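You operate a simulated robot arm through the tools that you are given. There is no shell and no other tool. Be economical: measure what you need, move in short steps, check, and stop when the job is done.

Carry out the task below with a simulated robot arm. There is one attempt and no reset: what you move stays moved.

## Task
Set the sync box to CHAIN and pair it with the fob.
Fine: fob in its cradle, box on, then hold PAIR till the lamp is green.
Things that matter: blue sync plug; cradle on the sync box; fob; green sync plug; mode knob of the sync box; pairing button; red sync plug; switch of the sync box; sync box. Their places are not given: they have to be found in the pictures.

It is judged by the outcome, as a careful person would: the job done as asked, and still so three seconds after it is handed in. It fails if anything else is knocked over, pushed out of place, dropped, spilled or broken.

## Robot
A 6-joint arm with a two-finger parallel gripper, fixed in place. Base frame: the origin is at the foot of the arm, x ahead of it, y to its left, z up. Lengths are in cm, angles in degrees, forces in N, time in s.
With the tool pointing down near the work surface it reaches from about 14 to 82 cm from the base axis. Its first joint turns from -166.0 to 166.0 degrees. Payload 3.91 kg.
The tool frame sits at the grasp point between the pads (the TCP): z along the fingers, y along the line on which they close. The tips reach 3 cm beyond it. Largest opening 11 cm; finger width 2, thickness 1; the body of the gripper, 4.8 by 11.2 cm, starts 5.5 cm behind the TCP.
Orientation is that of the tool frame in the base frame, as a unit quaternion [x, y, z, w]. With the fingers straight down and closing along the base's y, the tool's x points along the base's -x, its y along +y and its z along -z.

## Interface
- The arm moves only by the tool move_arm. Its argument "increments" is a list of rows, each a list of 7 numbers: the shift along the tool's x, y, z in units of 20 mm (1.0 is 20 mm), then the turn, a rotation vector about the tool's x, y, z in units of 4 degrees (1.0 is 4 degrees), then the opening in per cent of the stroke, from 0 (shut) to 100 (fully open). In form: [[tx, ty, tz, wx, wy, wz, hand], ...]. A call has 1 to 20 rows; each row shifts and turns the commanded pose from where the row before left it, along the tool's axes as they then stand. A call with a number of a shift or a turn outside -1 to 1 is refused whole. A row lasts 0.2 s, in which the tool goes at most 5 cm and 8.6 degrees; a call with a longer step from one row to the next is refused whole, and so is a gripper value outside its range. A pose out of reach is approached as far as the arm can. The call stops where the force on the tool passes 90 N (or 10 N more than at its start, if that is more) or the arm is blocked; 0.2 s more then pass. The fingers move at their own pace (about 10.8 cm/s each) and stop on an object; they squeeze with about 37 N. The grip force told is the motor's: it shows also when the fingers shut on nothing. Time passes only in rows, and 0.2 s behind the last, so rows that do not move let the fingers close. The reply holds the time, the measured pose of the TCP, the force on the tool along the base axes, the opening and the grip force, in the units named above and with some noise, with the torque about the TCP (base axes, N m) and any sound that the robot's microphone picked up.
- Cameras (640 x 400 px; columns grow to the right, rows downward): "scene" is fixed at [40.49, -50.71, 119.56]; the picture's right is [0.96, -0.27, 0.00], its down [-0.10, -0.34, -0.94] and it looks along [0.26, 0.90, -0.35] (base axes); focal length 321 px, centre (320, 200). "wrist" rides on the gripper at [7.7, 0.7, -11.4] in the tool frame; the picture's right is [-0.09, 1.00, 0.00], its down [-0.80, -0.07, -0.59] and it looks along [-0.59, -0.05, 0.80] (tool axes); focal length 270 px, centre (320, 200).
- capture(camera): a new picture of that camera. No time passes.
- raise_lower(by): slides the trunk up (or, below 0, down) by that many cm; the arm rides with it, the base frame stays. It gives what a move gives, with no picture.
- pixel_to_xyz(camera, pixels): for up to 12 pixels [column, row] of the newest picture of that camera ("zoom" is the newest enlarged one), the place [x, y, z] in the base frame of the surface seen there, good to about 0.2 cm, but the place of the scene camera against the robot may be out by one fixed shift of up to 1.8 cm in any direction. No time passes.
- enlarge(camera, box): a new picture of the part [left, top, right, bottom] of that camera's present view, enlarged. No time passes.
- sign_off(): hands the job in; it is judged then, once.

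Keep the steps short. Do not move on a guess: measure, check each grasp and each placing, and mend mistakes. In all there are 80 turns and 46 pictures (those below and enlarged ones count). Leave the gripper open and the arm clear of the work at the hand-in unless told otherwise, and finish with a single line.

The tools are called after "Request:" as a command line: name --pt "numbers of a row" for each row, then --argument value for the rest, lists and objects as JSON in quotes. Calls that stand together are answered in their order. move_arm: Moves the arm, as the interface text tells. Its arguments: {"type":"object","properties":{"increments":{"type":"array","items":{"type":"array","items":{"type":"number"}}}},"required":["increments"]} The other tools are called the same way: raise_lower (by) slides the trunk up or down; capture (camera) takes a picture; pixel_to_xyz (camera, pixels) gives the place of the surface under pixels of a picture; enlarge (camera, box) takes an enlarged picture of a part of a camera's view; sign_off () hands the job in.

At the start:

```text
time_s: 0.0
tool_pos: [27.37, 33.44, 106.0]
ee_rot: [0.001, 1.0, 0.0, 0.0]
ft_force: [0.0, -0.6, 0.1]
moment: [0.0, 0.02, -0.01]
grip_width: 10.98
grip_force: 0.1
trunk travel left (down, up): [-45.0, 9.0]
```

scene: 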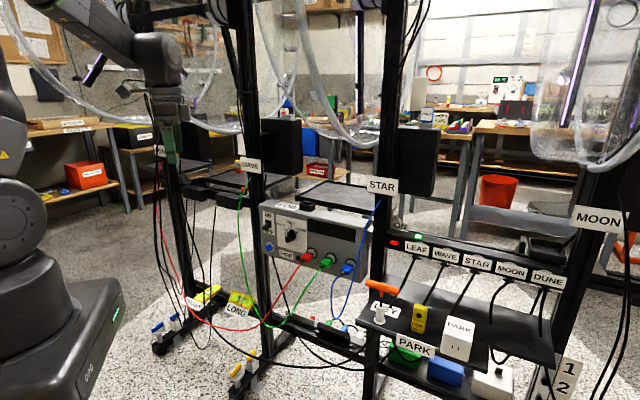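
wrist: 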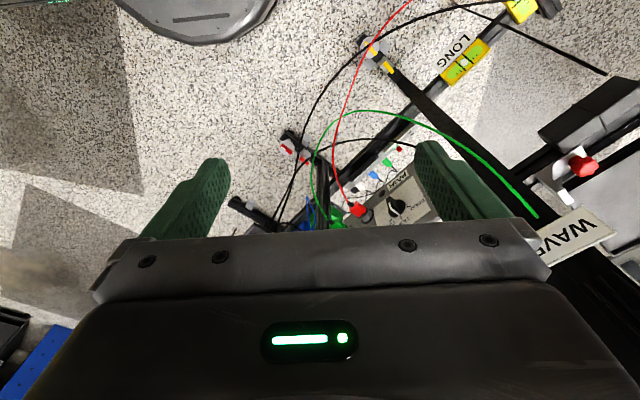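

I see the sync box around (315,235) in the scene view, with three plugs. I'll enlarge the box and the shelf area next.

Request:
enlarge --camera "scene" --box '[240, 180, 400, 280]'

Request:
enlarge --camera "scene" --box '[340, 220, 580, 400]'

```text
4.00 times, centred on (320, 230) of scene
```

zoom: 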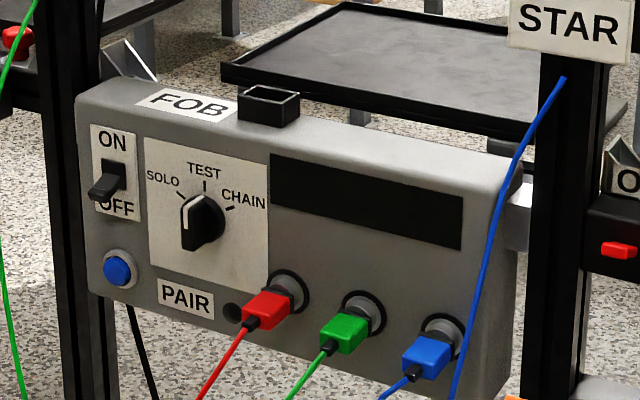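

```text
2.22 times, centred on (460, 310) of scene
```

zoom: 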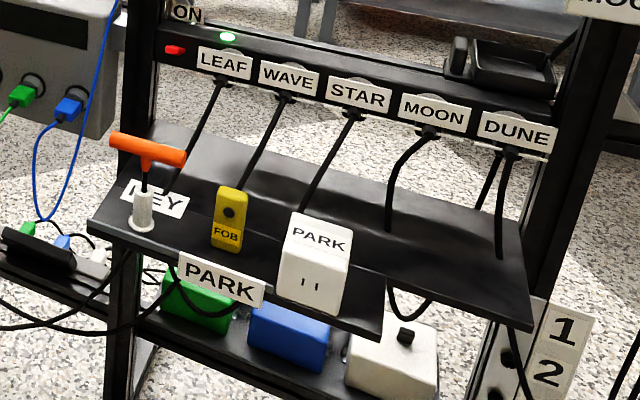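

The box shows a switch (at OFF), a knob, a blue button beside PAIR, a lamp, and the cradle on top. The yellow fob stands on the shelf. I'll measure these points on fresh zooms.

Request:
pixel_to_xyz --camera "zoom" --pixels '[[230, 200], [230, 240], [217, 225], [245, 225], [228, 212], [225, 262], [205, 262], [255, 262], [150, 150], [143, 210], [315, 240], [115, 140]]'

Request:
pixel_to_xyz --camera "scene" --pixels '[[269, 247], [266, 228], [289, 235], [280, 228], [306, 203], [307, 209], [340, 222], [264, 206], [365, 225], [262, 245], [300, 255], [292, 244]]'

Request:
enlarge --camera "scene" --box '[256, 196, 320, 236]'

```text
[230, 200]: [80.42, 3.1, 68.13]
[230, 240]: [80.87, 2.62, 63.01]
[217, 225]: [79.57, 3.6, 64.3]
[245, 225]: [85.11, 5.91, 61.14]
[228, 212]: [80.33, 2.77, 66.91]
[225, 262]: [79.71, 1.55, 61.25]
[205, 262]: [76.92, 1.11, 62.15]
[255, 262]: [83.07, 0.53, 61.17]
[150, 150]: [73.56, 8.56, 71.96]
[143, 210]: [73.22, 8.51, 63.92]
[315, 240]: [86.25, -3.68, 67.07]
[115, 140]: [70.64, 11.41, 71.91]
```

```text
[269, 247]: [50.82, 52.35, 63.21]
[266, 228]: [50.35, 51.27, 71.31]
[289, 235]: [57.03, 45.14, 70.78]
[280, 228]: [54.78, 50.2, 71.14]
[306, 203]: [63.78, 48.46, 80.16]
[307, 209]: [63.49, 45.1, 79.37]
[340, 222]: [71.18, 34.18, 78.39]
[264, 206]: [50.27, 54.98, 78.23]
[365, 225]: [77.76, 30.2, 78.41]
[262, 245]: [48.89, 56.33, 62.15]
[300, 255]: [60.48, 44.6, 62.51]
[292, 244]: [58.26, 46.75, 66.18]
```

```text
10.00 times, centred on (288, 216) of scene
```

zoom: 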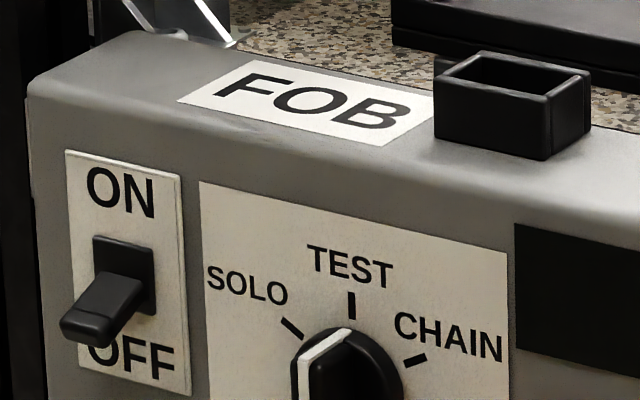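

Box face is near 45° facing the arm. Next I measure the rack posts, hoses, signs and cables that may obstruct the way, and look closer at the fob.

Request:
pixel_to_xyz --camera "scene" --pixels '[[250, 60], [392, 60], [392, 140], [382, 186], [600, 218], [415, 160], [280, 145], [325, 90], [545, 150], [165, 110], [250, 165], [630, 100]]'

Request:
pixel_to_xyz --camera "scene" --pixels '[[240, 230], [160, 200], [380, 200], [365, 240], [417, 248], [500, 266], [383, 345], [430, 10], [300, 20], [220, 30], [305, 257], [347, 268]]'

Request:
enlarge --camera "scene" --box '[372, 270, 452, 350]'

```text
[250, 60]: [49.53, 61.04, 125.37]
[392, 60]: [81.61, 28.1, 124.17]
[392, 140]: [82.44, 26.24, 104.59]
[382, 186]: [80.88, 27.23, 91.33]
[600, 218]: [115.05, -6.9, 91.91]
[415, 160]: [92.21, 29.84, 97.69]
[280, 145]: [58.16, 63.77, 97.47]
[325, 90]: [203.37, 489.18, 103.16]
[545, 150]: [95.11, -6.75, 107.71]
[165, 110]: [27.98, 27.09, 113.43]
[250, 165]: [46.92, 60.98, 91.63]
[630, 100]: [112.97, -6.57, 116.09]
```

```text
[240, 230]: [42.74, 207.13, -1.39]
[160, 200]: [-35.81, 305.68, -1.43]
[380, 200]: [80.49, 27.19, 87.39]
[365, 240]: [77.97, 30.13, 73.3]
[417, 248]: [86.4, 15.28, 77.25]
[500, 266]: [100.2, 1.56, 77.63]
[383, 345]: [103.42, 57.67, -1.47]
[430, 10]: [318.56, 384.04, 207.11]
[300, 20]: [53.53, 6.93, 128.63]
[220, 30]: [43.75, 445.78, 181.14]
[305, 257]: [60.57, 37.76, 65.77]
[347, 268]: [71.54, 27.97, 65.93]
```

```text
5.00 times, centred on (412, 310) of scene
```

zoom: 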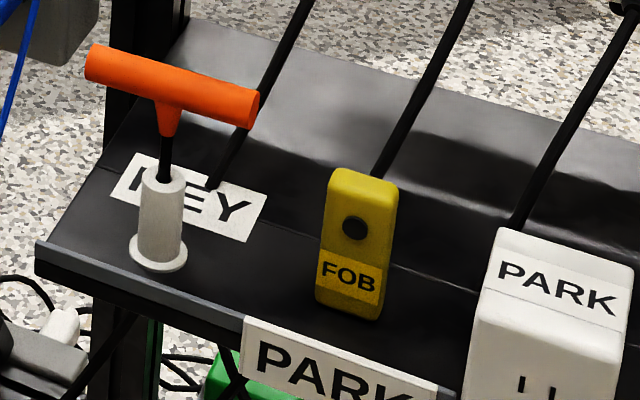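

Rack plane lies about x+y≈108. A transparent hose hangs in front; I need its course. Enlarging the upper region.

Request:
enlarge --camera "scene" --box '[230, 0, 420, 160]'

Request:
pixel_to_xyz --camera "scene" --pixels '[[302, 50], [310, 75], [318, 95], [335, 125], [350, 138], [370, 142], [400, 90], [275, 60], [240, 128], [200, 122], [110, 90], [535, 60]]'

```text
2.50 times, centred on (325, 80) of scene
```

zoom: 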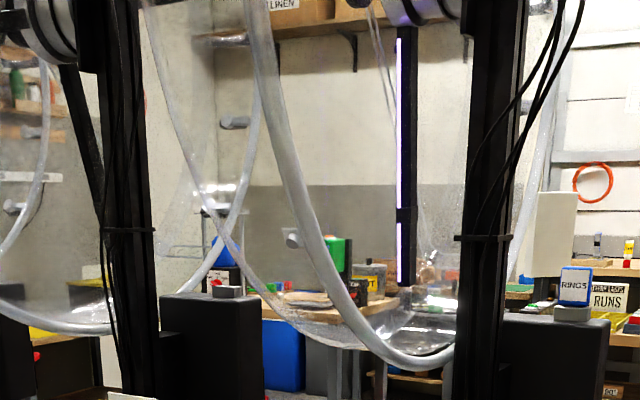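

```text
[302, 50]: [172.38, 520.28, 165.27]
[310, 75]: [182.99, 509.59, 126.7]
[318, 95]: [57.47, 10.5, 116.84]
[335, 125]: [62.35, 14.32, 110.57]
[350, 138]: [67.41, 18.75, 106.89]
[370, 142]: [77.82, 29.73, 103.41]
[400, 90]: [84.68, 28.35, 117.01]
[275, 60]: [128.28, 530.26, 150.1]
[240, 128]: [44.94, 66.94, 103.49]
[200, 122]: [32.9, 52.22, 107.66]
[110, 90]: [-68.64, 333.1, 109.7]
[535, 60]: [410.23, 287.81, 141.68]
```

The hoses hang above z≈103 between (53,7) and (78,30). Working below that by lowering the trunk looks best. First I check what lies below the tool: cables.

Request:
pixel_to_xyz --camera "wrist" --pixels '[[405, 8], [349, 80], [334, 150], [356, 212], [318, 160], [350, 112], [420, 118], [490, 170], [396, 207], [380, 160], [285, 150], [582, 165]]'

Request:
pixel_to_xyz --camera "scene" --pixels '[[163, 230], [172, 265], [190, 305], [225, 328], [265, 322], [290, 280], [243, 230], [250, 290], [285, 322], [333, 310], [345, 320], [374, 220]]'

```text
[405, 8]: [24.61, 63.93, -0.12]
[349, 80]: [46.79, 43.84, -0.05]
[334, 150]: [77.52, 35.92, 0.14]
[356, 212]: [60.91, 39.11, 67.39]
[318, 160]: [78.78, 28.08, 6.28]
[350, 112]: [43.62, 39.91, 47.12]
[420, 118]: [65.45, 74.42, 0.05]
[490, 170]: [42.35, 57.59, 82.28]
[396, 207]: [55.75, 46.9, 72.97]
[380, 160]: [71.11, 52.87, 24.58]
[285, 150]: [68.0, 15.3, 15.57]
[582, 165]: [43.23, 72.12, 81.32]
```

```text
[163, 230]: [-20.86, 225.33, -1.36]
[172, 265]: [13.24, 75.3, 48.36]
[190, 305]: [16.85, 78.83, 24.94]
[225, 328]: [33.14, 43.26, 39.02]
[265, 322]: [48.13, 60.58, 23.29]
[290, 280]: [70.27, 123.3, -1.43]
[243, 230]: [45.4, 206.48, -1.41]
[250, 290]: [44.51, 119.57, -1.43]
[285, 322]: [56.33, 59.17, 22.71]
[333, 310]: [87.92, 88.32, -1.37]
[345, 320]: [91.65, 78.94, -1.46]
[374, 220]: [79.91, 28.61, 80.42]
```

Cables below the tool are well clear (green at (42,58,82)–(44,40,47), red lower). I lower the trunk 30 cm so the arm works beneath the hoses.

Request:
raise_lower --by -30

Request:
capture --camera "scene"

```text
time_s: 3.0
tool_pos: [27.33, 33.46, 76.12]
ee_rot: [0.002, 1.0, 0.0, 0.0]
ft_force: [-0.1, 0.4, 0.6]
moment: [0.0, -0.04, 0.0]
grip_width: 11.01
grip_force: 0.0
trunk travel left (down, up): [-15.0, 39.0]
```

```text
38 pictures are left
```

scene: 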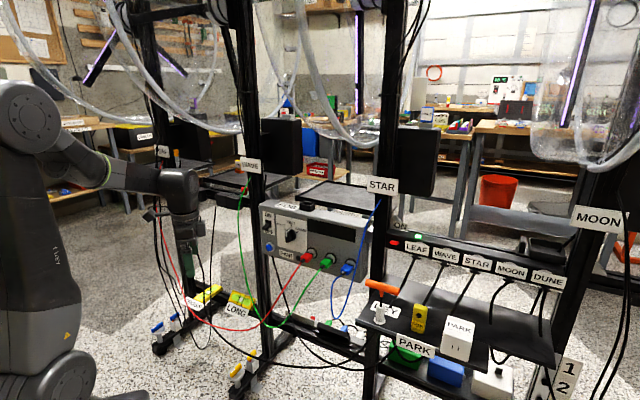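

The arm is now low and clear of the hoses. I swing it at z≈84 to in front of the shelf, (50,5).

Request:
move_arm --pt "-0.8 -1 -0.3 0 0 0 100" --pt "-0.8 -1 -0.3 0 0 0 100" --pt "-0.8 -1 -0.3 0 0 0 100" --pt "-0.8 -1 -0.3 0 0 0 100" --pt "-0.8 -1 -0.3 0 0 0 100" --pt "-0.8 -1 -0.3 0 0 0 100" --pt "-0.8 -1 -0.3 0 0 0 100" --pt "-0.8 -1 -0.3 0 0 0 100" --pt "-0.8 -1 -0.3 0 0 0 100" --pt "-0.8 -1 -0.3 0 0 0 100" --pt "-0.8 -1 -0.3 0 0 0 100" --pt "-0.8 -1 -0.3 0 0 0 100" --pt "-0.8 -1 -0.3 0 0 0 100" --pt "-0.8 -1 -0.3 0 0 0 100"

Request:
capture --camera "wrist"

```text
time_s: 6.0
tool_pos: [49.75, 5.19, 84.64]
ee_rot: [0.0, 1.0, 0.0, 0.0]
ft_force: [0.2, 0.0, -0.5]
moment: [0.02, -0.02, -0.02]
grip_width: 11.02
grip_force: 0.1
trunk travel left (down, up): [-15.0, 39.0]
```

```text
37 pictures are left
```

wrist: 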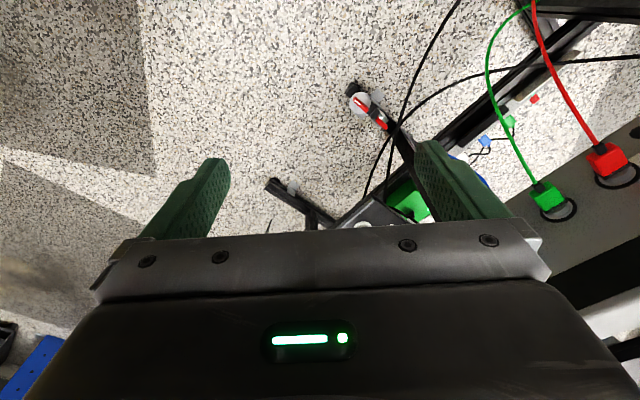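

Clear. Move 16 cm ahead and turn the tool 45° so the fingers will close along the fob's thickness.

Request:
move_arm --pt "-1 0 0 0 0 0 100" --pt "-1 0 0 0 0 0 100" --pt "-1 0 0 0 0 0 100" --pt "-1 0 0 0 0 0 100" --pt "-1 0 0 0 0 0 100" --pt "-1 0 0 0 0 0 100" --pt "-1 0 0 0 0 0 100" --pt "-1 0 0 0 0 0 100" --pt "0 0 0 0 0 1 100" --pt "0 0 0 0 0 1 100" --pt "0 0 0 0 0 1 100" --pt "0 0 0 0 0 1 100" --pt "0 0 0 0 0 1 100" --pt "0 0 0 0 0 1 100" --pt "0 0 0 0 0 1 100" --pt "0 0 0 0 0 1 100" --pt "0 0 0 0 0 1 100" --pt "0 0 0 0 0 1 100" --pt "0 0 0 0 0 1 100" --pt "0 0 0 0 0 0.25 100"

Request:
capture --camera "wrist"

```text
time_s: 10.2
tool_pos: [65.65, 5.27, 84.49]
ee_rot: [0.383, 0.924, 0.0, 0.0]
ft_force: [0.3, 0.3, 0.9]
moment: [0.04, 0.01, -0.01]
grip_width: 10.99
grip_force: 0.1
trunk travel left (down, up): [-15.0, 39.0]
```

```text
36 pictures are left
```

wrist: 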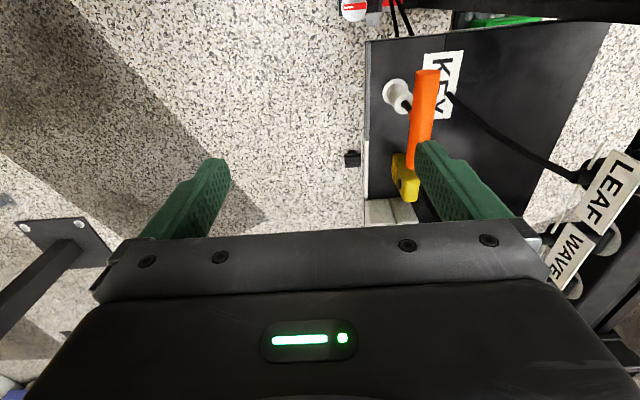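

Fob top appears at about (403,180), the T-key at (425,115). Measuring these in the wrist picture to correct the scene offset.

Request:
pixel_to_xyz --camera "wrist" --pixels '[[395, 158], [404, 165], [411, 190], [398, 185], [406, 198], [393, 172], [425, 75], [415, 165], [395, 92], [460, 55], [385, 140], [575, 250]]'

Request:
enlarge --camera "wrist" --box '[350, 130, 450, 220]'

Request:
pixel_to_xyz --camera "zoom" --pixels '[[280, 100], [300, 165], [350, 190], [340, 230], [330, 270], [280, 250], [260, 180], [390, 260], [320, 200], [400, 300], [240, 100], [380, 200]]'

```text
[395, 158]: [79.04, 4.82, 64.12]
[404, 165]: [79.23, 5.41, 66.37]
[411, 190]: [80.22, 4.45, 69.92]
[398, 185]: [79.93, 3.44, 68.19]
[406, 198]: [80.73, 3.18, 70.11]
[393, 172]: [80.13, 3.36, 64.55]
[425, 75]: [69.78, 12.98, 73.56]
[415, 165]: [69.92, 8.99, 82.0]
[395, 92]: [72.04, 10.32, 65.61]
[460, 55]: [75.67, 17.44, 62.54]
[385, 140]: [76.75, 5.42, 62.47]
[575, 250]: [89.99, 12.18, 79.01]
```

```text
4.44 times, centred on (400, 175) of wrist
```

zoom: 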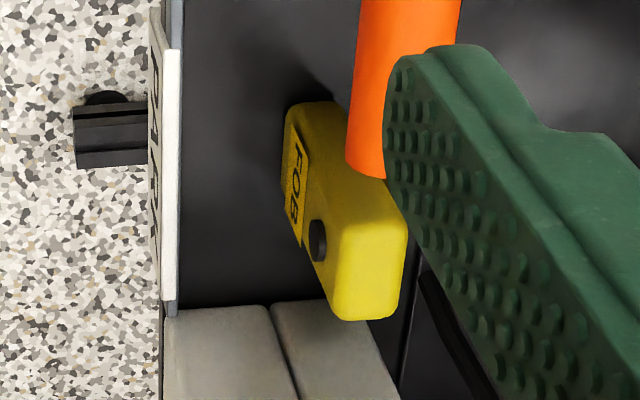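

```text
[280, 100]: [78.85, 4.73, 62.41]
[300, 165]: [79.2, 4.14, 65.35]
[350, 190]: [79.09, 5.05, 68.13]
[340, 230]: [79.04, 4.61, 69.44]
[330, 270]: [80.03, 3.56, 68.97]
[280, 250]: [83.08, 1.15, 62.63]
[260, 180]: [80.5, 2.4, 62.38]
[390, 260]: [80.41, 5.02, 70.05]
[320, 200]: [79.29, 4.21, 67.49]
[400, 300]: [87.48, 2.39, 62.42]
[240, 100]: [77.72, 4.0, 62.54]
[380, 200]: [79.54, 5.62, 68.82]
```

The fob stands upright: shelf z≈62.4, top z≈70, centre near (80.4,4.5). I move above it to z≈80 with opening partly reduced and look again.

Request:
move_arm --pt "-0.686 0.618 0.28 0 0 0 90" --pt "-0.686 0.618 0.28 0 0 0 80" --pt "-0.686 0.618 0.28 0 0 0 70" --pt "-0.686 0.618 0.28 0 0 0 60" --pt "-0.686 0.618 0.28 0 0 0 60" --pt "-0.686 0.618 0.28 0 0 0 60" --pt "-0.686 0.618 0.28 0 0 0 60" --pt "-0.686 0.618 0.28 0 0 0 60"

Request:
enlarge --camera "wrist" --box '[220, 60, 460, 240]'

```text
time_s: 12.0
tool_pos: [80.21, 4.55, 80.07]
ee_rot: [0.384, 0.924, 0.001, 0.002]
ft_force: [0.0, -0.1, 0.2]
moment: [-0.03, -0.02, 0.01]
grip_width: 6.61
grip_force: 0.0
out of reach, approached as far as the arm can: row 8
trunk travel left (down, up): [-15.0, 39.0]
```

```text
2.22 times, centred on (340, 150) of wrist
```

zoom: 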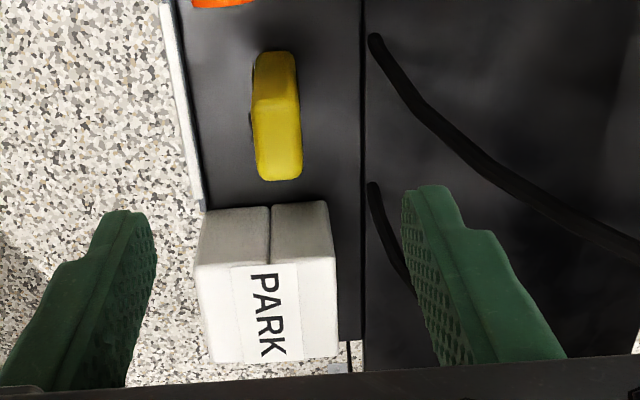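

The fob's top face spans about (257,105)–(303,180) in the zoom. Measuring it.

Request:
pixel_to_xyz --camera "zoom" --pixels '[[262, 112], [295, 108], [299, 172], [263, 175], [280, 140], [262, 145], [298, 145], [280, 60], [300, 300], [268, 178], [280, 108], [365, 250]]'

```text
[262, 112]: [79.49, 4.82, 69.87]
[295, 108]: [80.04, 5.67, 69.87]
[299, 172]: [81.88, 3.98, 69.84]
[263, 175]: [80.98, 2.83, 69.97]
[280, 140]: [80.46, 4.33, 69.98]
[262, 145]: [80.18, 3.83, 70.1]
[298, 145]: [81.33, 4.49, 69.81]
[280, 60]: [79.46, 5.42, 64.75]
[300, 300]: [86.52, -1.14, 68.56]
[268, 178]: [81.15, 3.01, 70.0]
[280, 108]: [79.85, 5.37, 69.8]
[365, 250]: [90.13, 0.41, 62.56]
```

I check the black cable's position near where the gripper body will come.

Request:
pixel_to_xyz --camera "zoom" --pixels '[[376, 45], [420, 105], [470, 155], [510, 182], [560, 212], [610, 238], [373, 190], [390, 235], [400, 270]]'

Request:
pixel_to_xyz --camera "scene" --pixels '[[447, 300], [452, 285]]'

```text
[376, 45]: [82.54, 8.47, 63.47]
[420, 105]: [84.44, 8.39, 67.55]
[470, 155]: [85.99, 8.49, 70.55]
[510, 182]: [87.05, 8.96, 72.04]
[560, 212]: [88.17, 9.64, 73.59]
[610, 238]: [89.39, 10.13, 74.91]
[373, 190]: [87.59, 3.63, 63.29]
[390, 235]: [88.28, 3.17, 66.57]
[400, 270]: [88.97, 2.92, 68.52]
```

```text
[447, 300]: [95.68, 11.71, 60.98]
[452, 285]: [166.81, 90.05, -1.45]
```

Cable stays ≥1.5 cm outside the far finger with 45% opening. I narrow the fingers, then lower the trunk 11.5 cm to grip height.

Request:
move_arm --pt "0 0 0 0 0 0 45" --pt "0 0 0 0 0 0 45"

Request:
raise_lower --by -7

Request:
capture --camera "wrist"

```text
time_s: 12.6
tool_pos: [80.19, 4.57, 79.85]
ee_rot: [0.384, 0.923, 0.0, 0.001]
ft_force: [-0.2, -0.5, 0.0]
moment: [-0.01, -0.02, 0.02]
grip_width: 4.97
grip_force: 0.0
trunk travel left (down, up): [-15.0, 39.0]
```

```text
time_s: 13.7
tool_pos: [80.2, 4.71, 72.89]
ee_rot: [0.383, 0.924, 0.0, 0.001]
ft_force: [0.1, 0.3, -0.4]
moment: [0.01, 0.0, -0.01]
grip_width: 4.96
grip_force: 0.1
trunk travel left (down, up): [-8.0, 46.0]
```

```text
33 pictures are left
```

wrist: 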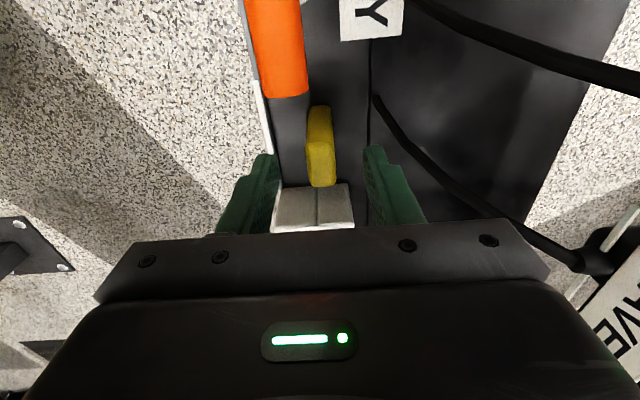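

The fob is centred between the fingers. Lower the trunk 4.6 cm more, then close.

Request:
raise_lower --by -4.6

Request:
move_arm --pt "0 0 0 0 0 0 25" --pt "0 0 0 0 0 0 10" --pt "0 0 0 0 0 0 0" --pt "0 0 0 0 0 0 0" --pt "0 0 0 0 0 0 0"

Request:
capture --camera "wrist"

```text
time_s: 14.6
tool_pos: [80.26, 4.49, 68.36]
ee_rot: [0.384, 0.923, 0.001, 0.001]
ft_force: [0.7, -0.2, 0.1]
moment: [0.01, 0.0, 0.01]
grip_width: 4.96
grip_force: 0.2
trunk travel left (down, up): [-3.4, 50.6]
```

```text
time_s: 15.8
tool_pos: [80.18, 4.62, 68.35]
ee_rot: [0.384, 0.923, 0.0, 0.003]
ft_force: [-0.8, 0.1, 1.1]
moment: [0.03, -0.03, 0.0]
grip_width: 1.7
grip_force: 37.0
trunk travel left (down, up): [-3.4, 50.6]
```

```text
32 pictures are left
```

wrist: 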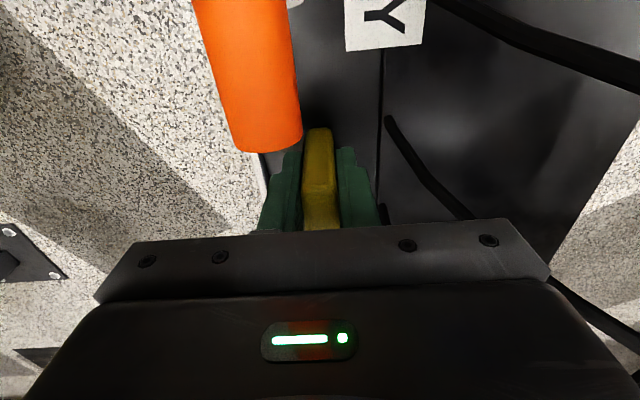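

Grip holds on 1.7 cm with 37 N. I raise the trunk 14 cm and measure the second hose too.

Request:
raise_lower --by 14

Request:
capture --camera "scene"

Request:
pixel_to_xyz --camera "scene" --pixels '[[291, 84], [277, 106], [299, 34], [296, 62], [305, 40], [313, 70], [329, 105], [273, 64], [317, 130], [221, 130], [140, 108], [100, 90]]'

```text
time_s: 17.4
tool_pos: [80.32, 4.59, 82.26]
ee_rot: [0.384, 0.923, -0.001, 0.001]
ft_force: [-0.4, 0.2, -0.3]
moment: [0.04, 0.03, 0.0]
grip_width: 1.68
grip_force: 36.8
trunk travel left (down, up): [-17.4, 36.6]
```

```text
31 pictures are left
```

scene: 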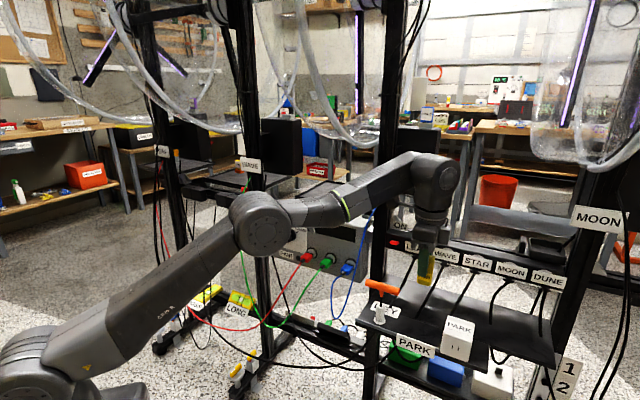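

```text
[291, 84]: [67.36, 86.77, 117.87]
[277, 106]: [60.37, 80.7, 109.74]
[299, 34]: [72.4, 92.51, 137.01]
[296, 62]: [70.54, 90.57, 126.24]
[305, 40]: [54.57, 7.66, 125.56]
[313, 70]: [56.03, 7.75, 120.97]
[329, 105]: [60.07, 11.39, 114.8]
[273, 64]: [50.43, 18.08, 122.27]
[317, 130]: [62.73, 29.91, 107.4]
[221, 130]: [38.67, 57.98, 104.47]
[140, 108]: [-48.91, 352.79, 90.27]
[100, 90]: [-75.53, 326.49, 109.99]
```

Fob hangs well in the grip. The hoses/film are above z≈107 at x>50. I retract straight back at z 82, then swing to azimuth 37° at short radius.

Request:
move_arm --pt "1 -1 0 0 0 0 0" --pt "1 -1 0 0 0 0 0" --pt "1 -1 0 0 0 0 0" --pt "1 -1 0 0 0 0 0" --pt "1 -1 0 0 0 0 0" --pt "1 -1 0 0 0 0 0" --pt "1 -1 0 0 0 0 0" --pt "1 -1 0 0 0 0 0" --pt "1 -1 0 0 0 0 0" --pt "1 -1 0 0 0 0 0" --pt "1 -1 0 0 0 0 0" --pt "1 -1 0 0 0 0 0"

Request:
move_arm --pt "0.963 0.415 0 0 0 0 0" --pt "0.963 0.415 0 0 0 0 0" --pt "0.963 0.415 0 0 0 0 0" --pt "0.963 0.415 0 0 0 0 0" --pt "0.963 0.415 0 0 0 0 0" --pt "0.963 0.415 0 0 0 0 0" --pt "0.963 0.415 0 0 0 0 0" --pt "0.963 0.415 0 0 0 0 0" --pt "0.963 0.415 0 0 0 0 0" --pt "0.963 0.415 0 0 0 0 0" --pt "0.963 0.415 0 0 0 0 0" --pt "0.963 0.415 0 0 0 0 0"

Request:
capture --camera "wrist"

Request:
capture --camera "scene"

```text
time_s: 20.0
tool_pos: [46.42, 4.68, 82.32]
ee_rot: [0.383, 0.924, 0.0, 0.001]
ft_force: [0.2, -0.4, -0.5]
moment: [0.0, 0.0, 0.01]
grip_width: 1.73
grip_force: 36.7
trunk travel left (down, up): [-17.4, 36.6]
```

```text
time_s: 22.6
tool_pos: [36.97, 27.92, 82.21]
ee_rot: [0.384, 0.923, -0.001, 0.001]
ft_force: [0.6, -0.3, 0.2]
moment: [0.0, 0.0, -0.01]
grip_width: 1.69
grip_force: 37.2
trunk travel left (down, up): [-17.4, 36.6]
```

```text
30 pictures are left
```

wrist: 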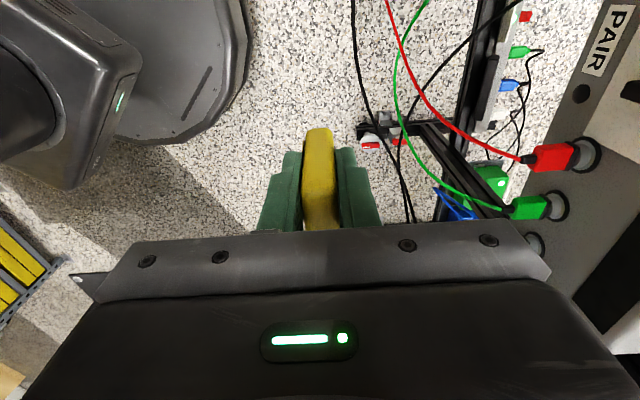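

```text
29 pictures are left
```

scene: 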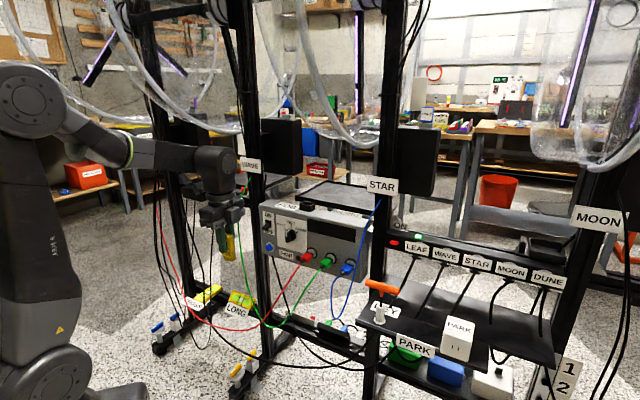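

Next: trunk up 7.5 cm (TCP 89.7, fob bottom ≈83.7), then go outward along the radial line towards the cradle, stopping short for a look.

Request:
raise_lower --by 7.5

Request:
move_arm --pt "-0.131 0.929 0 0 0 0 0" --pt "-0.131 0.929 0 0 0 0 0" --pt "-0.131 0.929 0 0 0 0 0" --pt "-0.131 0.929 0 0 0 0 0" --pt "-0.131 0.929 0 0 0 0 0" --pt "-0.131 0.929 0 0 0 0 0" --pt "-0.131 0.929 0 0 0 0 0" --pt "-0.131 0.929 0 0 0 0 0" --pt "-0.131 0.929 0 0 0 0 0" --pt "-0.131 0.929 0 0 0 0 0" --pt "-0.131 0.929 0 0 0 0 0"

Request:
capture --camera "wrist"

Request:
capture --camera "scene"

```text
time_s: 23.8
tool_pos: [36.92, 27.91, 89.68]
ee_rot: [0.383, 0.924, 0.0, 0.001]
ft_force: [0.0, 0.6, 0.8]
moment: [-0.03, -0.05, -0.01]
grip_width: 1.72
grip_force: 36.7
trunk travel left (down, up): [-24.9, 29.1]
```

```text
time_s: 26.1
tool_pos: [53.47, 40.26, 89.56]
ee_rot: [0.383, 0.924, 0.001, 0.001]
ft_force: [-0.7, 0.0, 0.0]
moment: [-0.01, -0.01, 0.04]
grip_width: 1.72
grip_force: 37.3
trunk travel left (down, up): [-24.9, 29.1]
```

```text
28 pictures are left
```

wrist: 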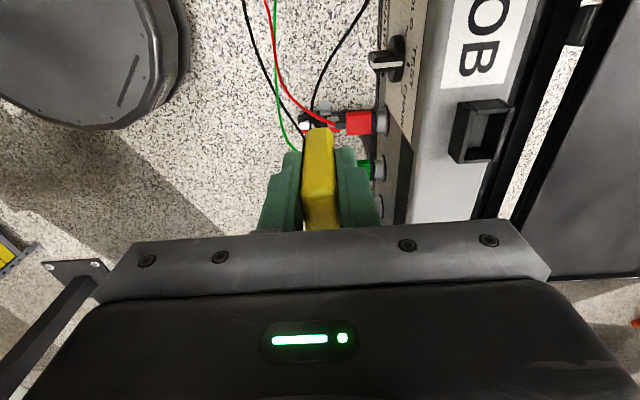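

```text
27 pictures are left
```

scene: 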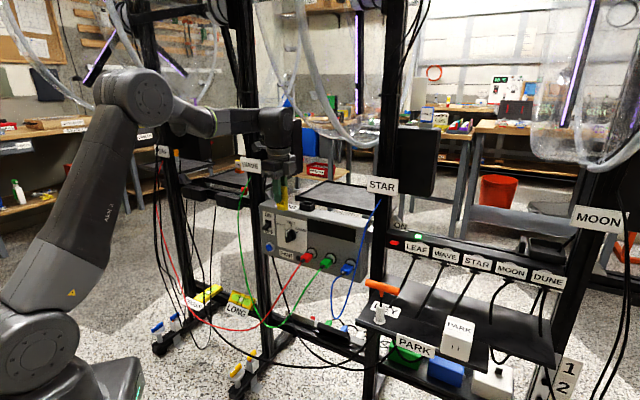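

The cradle is in view at (480,130). Enlarging and measuring its rim.

Request:
enlarge --camera "wrist" --box '[430, 80, 530, 180]'

```text
4.00 times, centred on (480, 130) of wrist
```

zoom: 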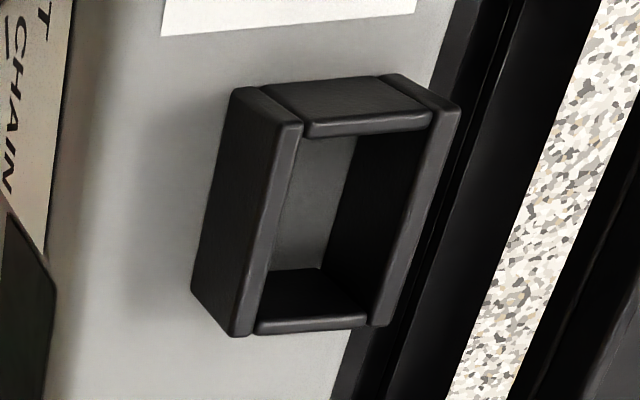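

Request:
pixel_to_xyz --camera "zoom" --pixels '[[292, 130], [270, 225], [248, 322], [447, 118], [412, 220], [380, 318], [370, 129], [315, 325], [345, 127], [290, 327], [300, 250], [120, 250]]'

Request:
pixel_to_xyz --camera "wrist" --pixels '[[320, 135], [308, 140], [330, 134], [318, 165], [385, 66], [370, 62], [350, 120], [480, 30], [510, 160], [450, 180], [405, 60], [306, 200]]'

```text
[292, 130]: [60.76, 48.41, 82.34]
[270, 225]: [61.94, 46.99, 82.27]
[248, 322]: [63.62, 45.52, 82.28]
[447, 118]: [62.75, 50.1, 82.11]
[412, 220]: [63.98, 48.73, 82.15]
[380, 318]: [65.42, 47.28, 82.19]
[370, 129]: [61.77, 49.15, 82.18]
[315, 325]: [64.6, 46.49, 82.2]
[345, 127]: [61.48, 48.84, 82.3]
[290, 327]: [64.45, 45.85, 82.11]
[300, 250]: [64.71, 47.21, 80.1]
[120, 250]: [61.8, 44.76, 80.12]
```

```text
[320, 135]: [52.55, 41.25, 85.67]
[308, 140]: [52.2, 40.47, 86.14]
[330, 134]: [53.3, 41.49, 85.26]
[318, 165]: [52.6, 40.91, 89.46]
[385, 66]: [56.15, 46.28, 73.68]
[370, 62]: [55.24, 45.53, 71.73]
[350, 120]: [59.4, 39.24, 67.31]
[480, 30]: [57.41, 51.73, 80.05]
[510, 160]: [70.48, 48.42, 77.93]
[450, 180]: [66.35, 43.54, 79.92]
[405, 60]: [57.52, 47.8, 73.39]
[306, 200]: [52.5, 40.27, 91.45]
```

Cradle centre (63.1,47.8), rim z 82.3, floor 80.1, yaw 45°. The fob's centre lies about 0.2 cm to the −x side of the TCP. I move above the cradle at the same height (fob bottom ≈83.6).

Request:
move_arm --pt "-0.092 0.871 0 0 0 0 0" --pt "-0.092 0.871 0 0 0 0 0" --pt "-0.092 0.871 0 0 0 0 0" --pt "-0.092 0.871 0 0 0 0 0" --pt "-0.092 0.871 0 0 0 0 0" --pt "-0.092 0.871 0 0 0 0 0" --pt "-0.092 0.871 0 0 0 0 0" --pt "0 0 0 0 0 0 0"

Request:
enlarge --camera "wrist" --box '[260, 60, 420, 220]'

Request:
enlarge --camera "scene" --box '[276, 160, 340, 220]'

```text
time_s: 27.9
tool_pos: [62.88, 47.87, 89.51]
ee_rot: [0.383, 0.924, 0.0, 0.002]
ft_force: [0.1, 1.0, 0.6]
moment: [-0.01, -0.02, 0.01]
grip_width: 1.71
grip_force: 36.5
trunk travel left (down, up): [-24.9, 29.1]
```

```text
2.50 times, centred on (340, 140) of wrist
```

zoom: 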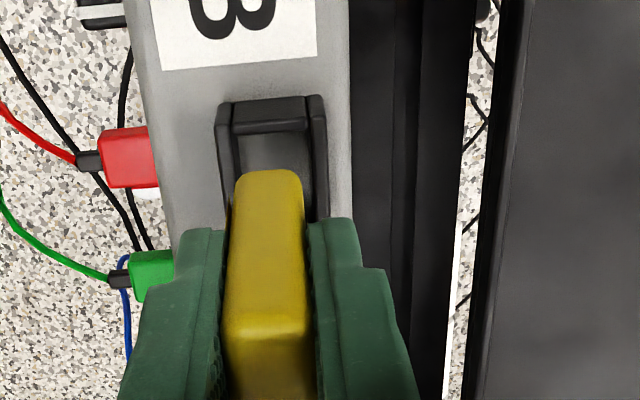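

```text
6.67 times, centred on (308, 190) of scene
```

zoom: 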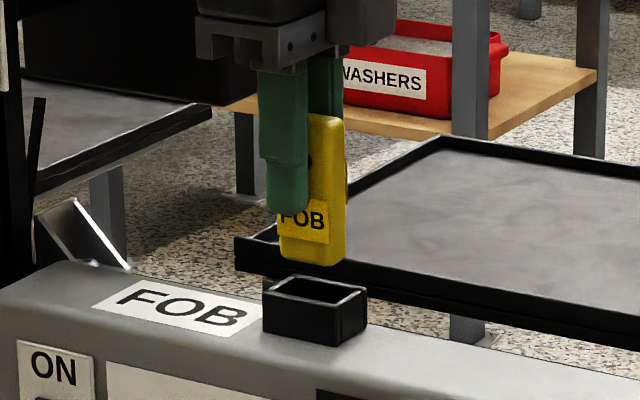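

I compare fob and cradle in both pictures: rim and fob-bottom points.

Request:
pixel_to_xyz --camera "zoom" --pixels '[[284, 250], [305, 256], [328, 258], [333, 240], [340, 235], [343, 215], [268, 290], [300, 300], [335, 310], [362, 296], [350, 290], [277, 288]]'

Request:
pixel_to_xyz --camera "wrist" --pixels '[[359, 130], [370, 130], [380, 132], [367, 105], [360, 140], [378, 140], [351, 112], [388, 112], [367, 135], [367, 145]]'

```text
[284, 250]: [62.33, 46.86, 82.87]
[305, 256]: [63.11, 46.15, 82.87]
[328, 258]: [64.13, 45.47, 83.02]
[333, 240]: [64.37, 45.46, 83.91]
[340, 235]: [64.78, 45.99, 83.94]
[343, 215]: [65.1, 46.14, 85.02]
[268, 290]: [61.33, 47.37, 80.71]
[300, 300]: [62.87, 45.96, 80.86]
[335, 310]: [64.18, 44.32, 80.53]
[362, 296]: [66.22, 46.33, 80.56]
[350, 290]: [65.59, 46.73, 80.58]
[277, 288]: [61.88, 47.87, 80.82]
```

```text
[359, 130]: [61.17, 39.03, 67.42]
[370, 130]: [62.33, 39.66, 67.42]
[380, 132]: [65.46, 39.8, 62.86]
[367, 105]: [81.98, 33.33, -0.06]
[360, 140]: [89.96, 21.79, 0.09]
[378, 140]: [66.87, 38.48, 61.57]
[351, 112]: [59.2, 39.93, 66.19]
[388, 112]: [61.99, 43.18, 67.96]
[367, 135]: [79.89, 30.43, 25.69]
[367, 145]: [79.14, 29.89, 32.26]
```

In the scene frame fob u-centre is ≈0.2 cm right of the cradle centre; across it is within 0.1 cm. I correct 0.2 cm and lower 2.4 cm (bottom just inside the rim).

Request:
move_arm --pt "0.1 0.05 0 0 0 0 0" --pt "0 0 0.2 0 0 0 0" --pt "0 0 0.2 0 0 0 0" --pt "0 0 0.2 0 0 0 0" --pt "0 0 0.2 0 0 0 0" --pt "0 0 0.2 0 0 0 0" --pt "0 0 0.2 0 0 0 0"

Request:
enlarge --camera "scene" --box '[276, 160, 340, 220]'

```text
time_s: 29.6
tool_pos: [62.88, 48.17, 87.49]
ee_rot: [0.384, 0.923, 0.001, 0.001]
ft_force: [-0.2, -0.1, -0.7]
moment: [0.0, -0.02, 0.02]
grip_width: 1.71
grip_force: 37.4
trunk travel left (down, up): [-24.9, 29.1]
```

```text
6.67 times, centred on (308, 190) of scene
```

zoom: 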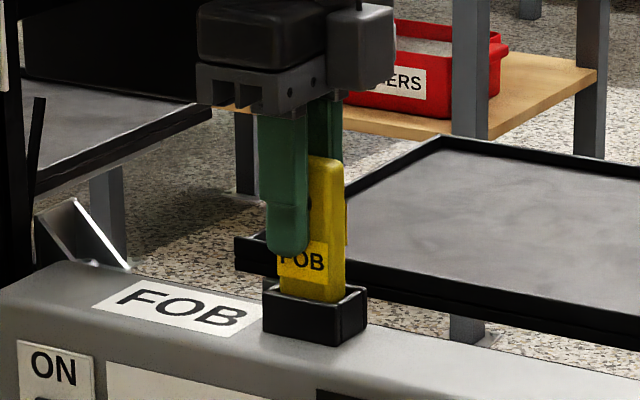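

It enters the cradle freely. Lower 1.3 cm more toward the floor.

Request:
move_arm --pt "0 0 0.15 0 0 0 0" --pt "0 0 0.15 0 0 0 0" --pt "0 0 0.15 0 0 0 0" --pt "0 0 0.1 0 0 0 0" --pt "0 0 0.1 0 0 0 0" --pt "0 0 0 0 0 0 0"

Request:
enlarge --camera "scene" --box '[276, 160, 340, 220]'

```text
time_s: 30.9
tool_pos: [62.93, 48.16, 86.12]
ee_rot: [0.383, 0.924, 0.0, 0.0]
ft_force: [-0.2, 1.5, -1.4]
moment: [0.03, 0.06, 0.03]
grip_width: 1.7
grip_force: 36.9
trunk travel left (down, up): [-24.9, 29.1]
```

```text
6.67 times, centred on (308, 190) of scene
```

zoom: 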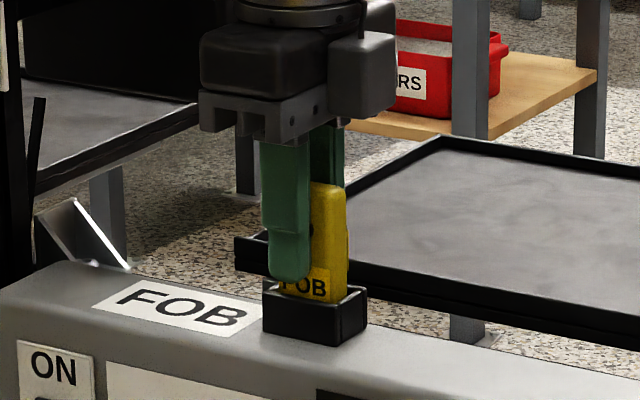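

Bottom reached nearly (81→80.2). Press 0.2 cm more, then open to about 4.5 cm.

Request:
move_arm --pt "0 0 0.1 0 0 0 0" --pt "0 0 0 0 0 0 0" --pt "0 0 0 0 0 0 20" --pt "0 0 0 0 0 0 30" --pt "0 0 0 0 0 0 40" --pt "0 0 0 0 0 0 40"

Request:
enlarge --camera "scene" --box '[276, 160, 340, 220]'

```text
time_s: 32.4
tool_pos: [62.89, 48.15, 85.74]
ee_rot: [0.384, 0.923, 0.0, 0.001]
ft_force: [0.0, 1.0, 1.1]
moment: [-0.02, 0.01, -0.02]
grip_width: 4.44
grip_force: 0.1
trunk travel left (down, up): [-24.9, 29.1]
```

```text
6.67 times, centred on (308, 190) of scene
```

zoom: 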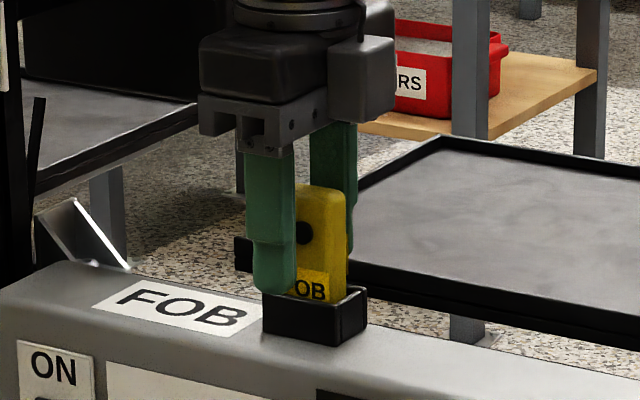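

Fob sits in the cradle, released. I raise straight up 6.5 cm with the trunk, then back off radially.

Request:
raise_lower --by 6.5

Request:
move_arm --pt "0.131 -0.929 0 0 0 0 40" --pt "0.131 -0.929 0 0 0 0 40" --pt "0.131 -0.929 0 0 0 0 40" --pt "0.131 -0.929 0 0 0 0 40" --pt "0.131 -0.929 0 0 0 0 40" --pt "0.131 -0.929 0 0 0 0 40" --pt "0.131 -0.929 0 0 0 0 40" --pt "0.131 -0.929 0 0 0 0 40" --pt "0.131 -0.929 0 0 0 0 40" --pt "0.131 -0.929 0 0 0 0 40" --pt "0.131 -0.929 0 0 0 0 40" --pt "0.131 -0.929 0 0 0 0 40" --pt "0.131 -0.929 0 0 0 0 40" --pt "0.131 -0.929 0 0 0 0 40" --pt "0.131 -0.929 0 0 0 0 40" --pt "0.131 -0.929 0 0 0 0 40" --pt "0.131 -0.929 0 0 0 0 40"

Request:
enlarge --camera "scene" --box '[250, 190, 330, 270]'

```text
time_s: 33.4
tool_pos: [62.87, 48.28, 92.44]
ee_rot: [0.383, 0.924, 0.0, 0.001]
ft_force: [-1.2, 0.4, -1.1]
moment: [-0.04, 0.0, 0.02]
grip_width: 4.37
grip_force: 0.0
trunk travel left (down, up): [-31.4, 22.6]
```

```text
time_s: 37.0
tool_pos: [37.25, 28.88, 92.33]
ee_rot: [0.384, 0.923, 0.0, 0.001]
ft_force: [0.7, 1.1, -0.3]
moment: [-0.01, 0.01, -0.01]
grip_width: 4.42
grip_force: 0.1
trunk travel left (down, up): [-31.4, 22.6]
```

```text
5.00 times, centred on (290, 230) of scene
```

zoom: 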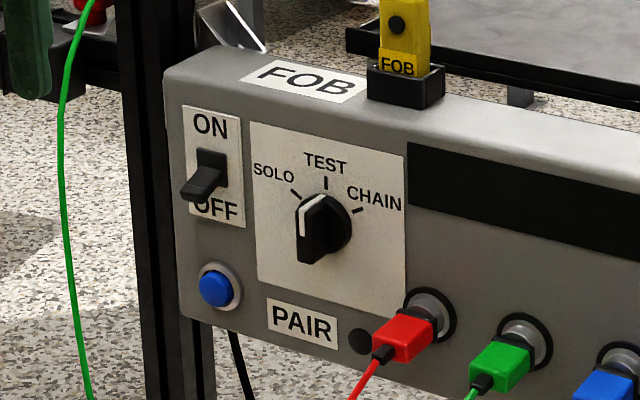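

The knob's pointer bar stands vertical with the white mark on top: it points to TEST. I measure knob, ticks, lever and button in the scene view.

Request:
pixel_to_xyz --camera "zoom" --pixels '[[310, 212], [303, 250], [316, 235], [358, 210], [326, 183], [296, 193], [188, 193], [215, 170], [214, 288], [232, 288], [345, 228], [280, 250]]'

Request:
pixel_to_xyz --camera "zoom" --pixels '[[215, 190], [200, 175], [195, 200], [182, 190], [360, 340], [420, 335], [407, 95], [68, 100], [62, 180], [70, 280], [85, 370], [238, 215]]'

Request:
capture --camera "wrist"

```text
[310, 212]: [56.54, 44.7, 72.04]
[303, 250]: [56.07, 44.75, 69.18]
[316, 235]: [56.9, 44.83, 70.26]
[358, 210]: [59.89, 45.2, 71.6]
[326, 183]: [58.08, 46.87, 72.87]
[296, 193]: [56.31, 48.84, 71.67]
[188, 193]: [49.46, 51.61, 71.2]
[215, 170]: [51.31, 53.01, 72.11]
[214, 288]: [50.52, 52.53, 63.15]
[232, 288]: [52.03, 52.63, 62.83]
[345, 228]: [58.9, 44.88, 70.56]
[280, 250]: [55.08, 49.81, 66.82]
```

```text
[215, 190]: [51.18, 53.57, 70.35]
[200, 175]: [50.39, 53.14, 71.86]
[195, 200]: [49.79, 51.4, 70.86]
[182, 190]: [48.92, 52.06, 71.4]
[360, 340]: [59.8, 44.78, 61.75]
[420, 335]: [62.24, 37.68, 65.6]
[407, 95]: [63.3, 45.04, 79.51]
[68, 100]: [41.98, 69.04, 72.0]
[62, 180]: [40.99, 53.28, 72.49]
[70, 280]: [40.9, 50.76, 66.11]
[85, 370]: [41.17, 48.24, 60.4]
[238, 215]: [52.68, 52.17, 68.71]
```

```text
19 pictures are left
```

wrist: 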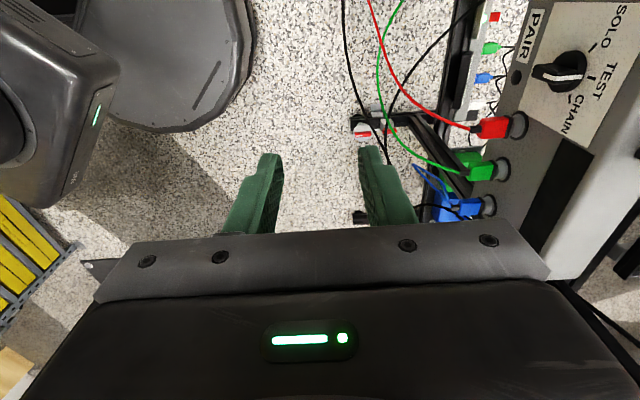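

The wrist view also shows the knob at (560,75) pointing to TEST. Measuring the same features here to fix the scene shift.

Request:
pixel_to_xyz --camera "wrist" --pixels '[[537, 72], [560, 75], [584, 76], [575, 98], [592, 77], [592, 50], [515, 78], [487, 127], [550, 72], [575, 60], [570, 88], [605, 65]]'

Request:
enlarge --camera "wrist" --box '[500, 0, 640, 140]'

```text
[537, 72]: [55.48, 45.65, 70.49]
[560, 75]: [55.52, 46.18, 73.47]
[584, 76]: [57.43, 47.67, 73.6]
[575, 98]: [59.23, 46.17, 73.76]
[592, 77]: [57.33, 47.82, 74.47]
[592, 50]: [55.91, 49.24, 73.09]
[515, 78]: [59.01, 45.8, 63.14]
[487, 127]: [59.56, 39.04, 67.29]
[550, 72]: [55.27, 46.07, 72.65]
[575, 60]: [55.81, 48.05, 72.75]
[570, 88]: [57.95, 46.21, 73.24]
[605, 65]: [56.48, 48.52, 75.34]
```

```text
2.86 times, centred on (570, 70) of wrist
```

zoom: 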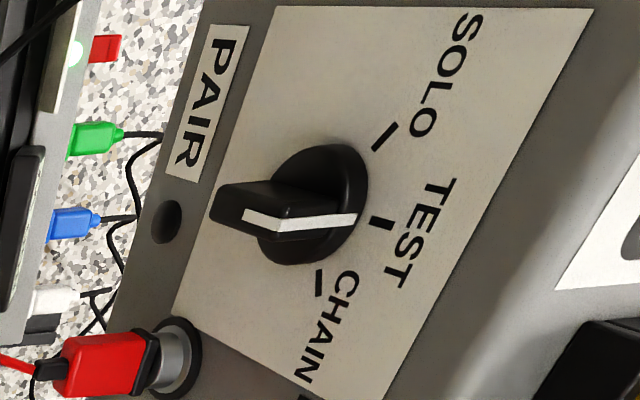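

Scene shift ≈(−0.7,+0.9,+1.6). Knob axis ≈ u 6.8 (u=.707(x−y)), z≈72, bar front v≈71.7, panel v≈74.4; CHAIN is 60° clockwise. Now I turn the tool +90° about its axis in free space, so the camera will be on top when I pitch up.

Request:
move_arm --pt "0 0 0 0 0 1 40" --pt "0 0 0 0 0 1 40" --pt "0 0 0 0 0 1 40" --pt "0 0 0 0 0 1 40" --pt "0 0 0 0 0 1 40" --pt "0 0 0 0 0 1 40" --pt "0 0 0 0 0 1 40" --pt "0 0 0 0 0 1 40" --pt "0 0 0 0 0 1 40" --pt "0 0 0 0 0 1 40" --pt "0 0 0 0 0 1 40" --pt "0 0 0 0 0 1 40" --pt "0 0 0 0 0 1 40" --pt "0 0 0 0 0 1 40" --pt "0 0 0 0 0 1 40" --pt "0 0 0 0 0 1 40" --pt "0 0 0 0 0 1 40" --pt "0 0 0 0 0 1 40" --pt "0 0 0 0 0 1 40" --pt "0 0 0 0 0 1 40"

```text
time_s: 41.2
tool_pos: [38.97, 27.55, 92.24]
ee_rot: [0.885, 0.465, -0.001, -0.004]
ft_force: [-0.3, -0.3, 0.9]
moment: [0.0, -0.01, 0.05]
grip_width: 4.43
grip_force: 0.1
out of reach, approached as far as the arm can: row 20
trunk travel left (down, up): [-31.4, 22.6]
```

The wrist joint stops near there, so I use the other sense: turn back so that the tool's x points to the arm (camera below when pitched). 40 rows of −4°.

Request:
move_arm --pt "0 0 0 0 0 -1 40" --pt "0 0 0 0 0 -1 40" --pt "0 0 0 0 0 -1 40" --pt "0 0 0 0 0 -1 40" --pt "0 0 0 0 0 -1 40" --pt "0 0 0 0 0 -1 40" --pt "0 0 0 0 0 -1 40" --pt "0 0 0 0 0 -1 40" --pt "0 0 0 0 0 -1 40" --pt "0 0 0 0 0 -1 40" --pt "0 0 0 0 0 -1 40" --pt "0 0 0 0 0 -1 40" --pt "0 0 0 0 0 -1 40" --pt "0 0 0 0 0 -1 40" --pt "0 0 0 0 0 -1 40" --pt "0 0 0 0 0 -1 40" --pt "0 0 0 0 0 -1 40" --pt "0 0 0 0 0 -1 40" --pt "0 0 0 0 0 -1 40" --pt "0 0 0 0 0 -1 40"

Request:
move_arm --pt "0 0 0 0 0 -1 40" --pt "0 0 0 0 0 -1 40" --pt "0 0 0 0 0 -1 40" --pt "0 0 0 0 0 -1 40" --pt "0 0 0 0 0 -1 40" --pt "0 0 0 0 0 -1 40" --pt "0 0 0 0 0 -1 40" --pt "0 0 0 0 0 -1 40" --pt "0 0 0 0 0 -1 40" --pt "0 0 0 0 0 -1 40" --pt "0 0 0 0 0 -1 40" --pt "0 0 0 0 0 -1 40" --pt "0 0 0 0 0 -1 40" --pt "0 0 0 0 0 -1 40" --pt "0 0 0 0 0 -1 40" --pt "0 0 0 0 0 -1 40" --pt "0 0 0 0 0 -1 40" --pt "0 0 0 0 0 -1 40" --pt "0 0 0 0 0 -1 40" --pt "0 0 0 0 0 -1 40"

```text
time_s: 45.4
tool_pos: [39.03, 27.43, 92.32]
ee_rot: [0.383, 0.924, 0.0, 0.001]
ft_force: [-0.7, 0.5, 0.4]
moment: [-0.01, 0.02, -0.01]
grip_width: 4.37
grip_force: 0.0
trunk travel left (down, up): [-31.4, 22.6]
```

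```text
time_s: 49.6
tool_pos: [39.05, 27.61, 92.39]
ee_rot: [-0.301, 0.954, -0.001, 0.002]
ft_force: [0.3, 0.2, 0.1]
moment: [-0.04, -0.02, -0.05]
grip_width: 4.4
grip_force: 0.0
trunk travel left (down, up): [-31.4, 22.6]
```

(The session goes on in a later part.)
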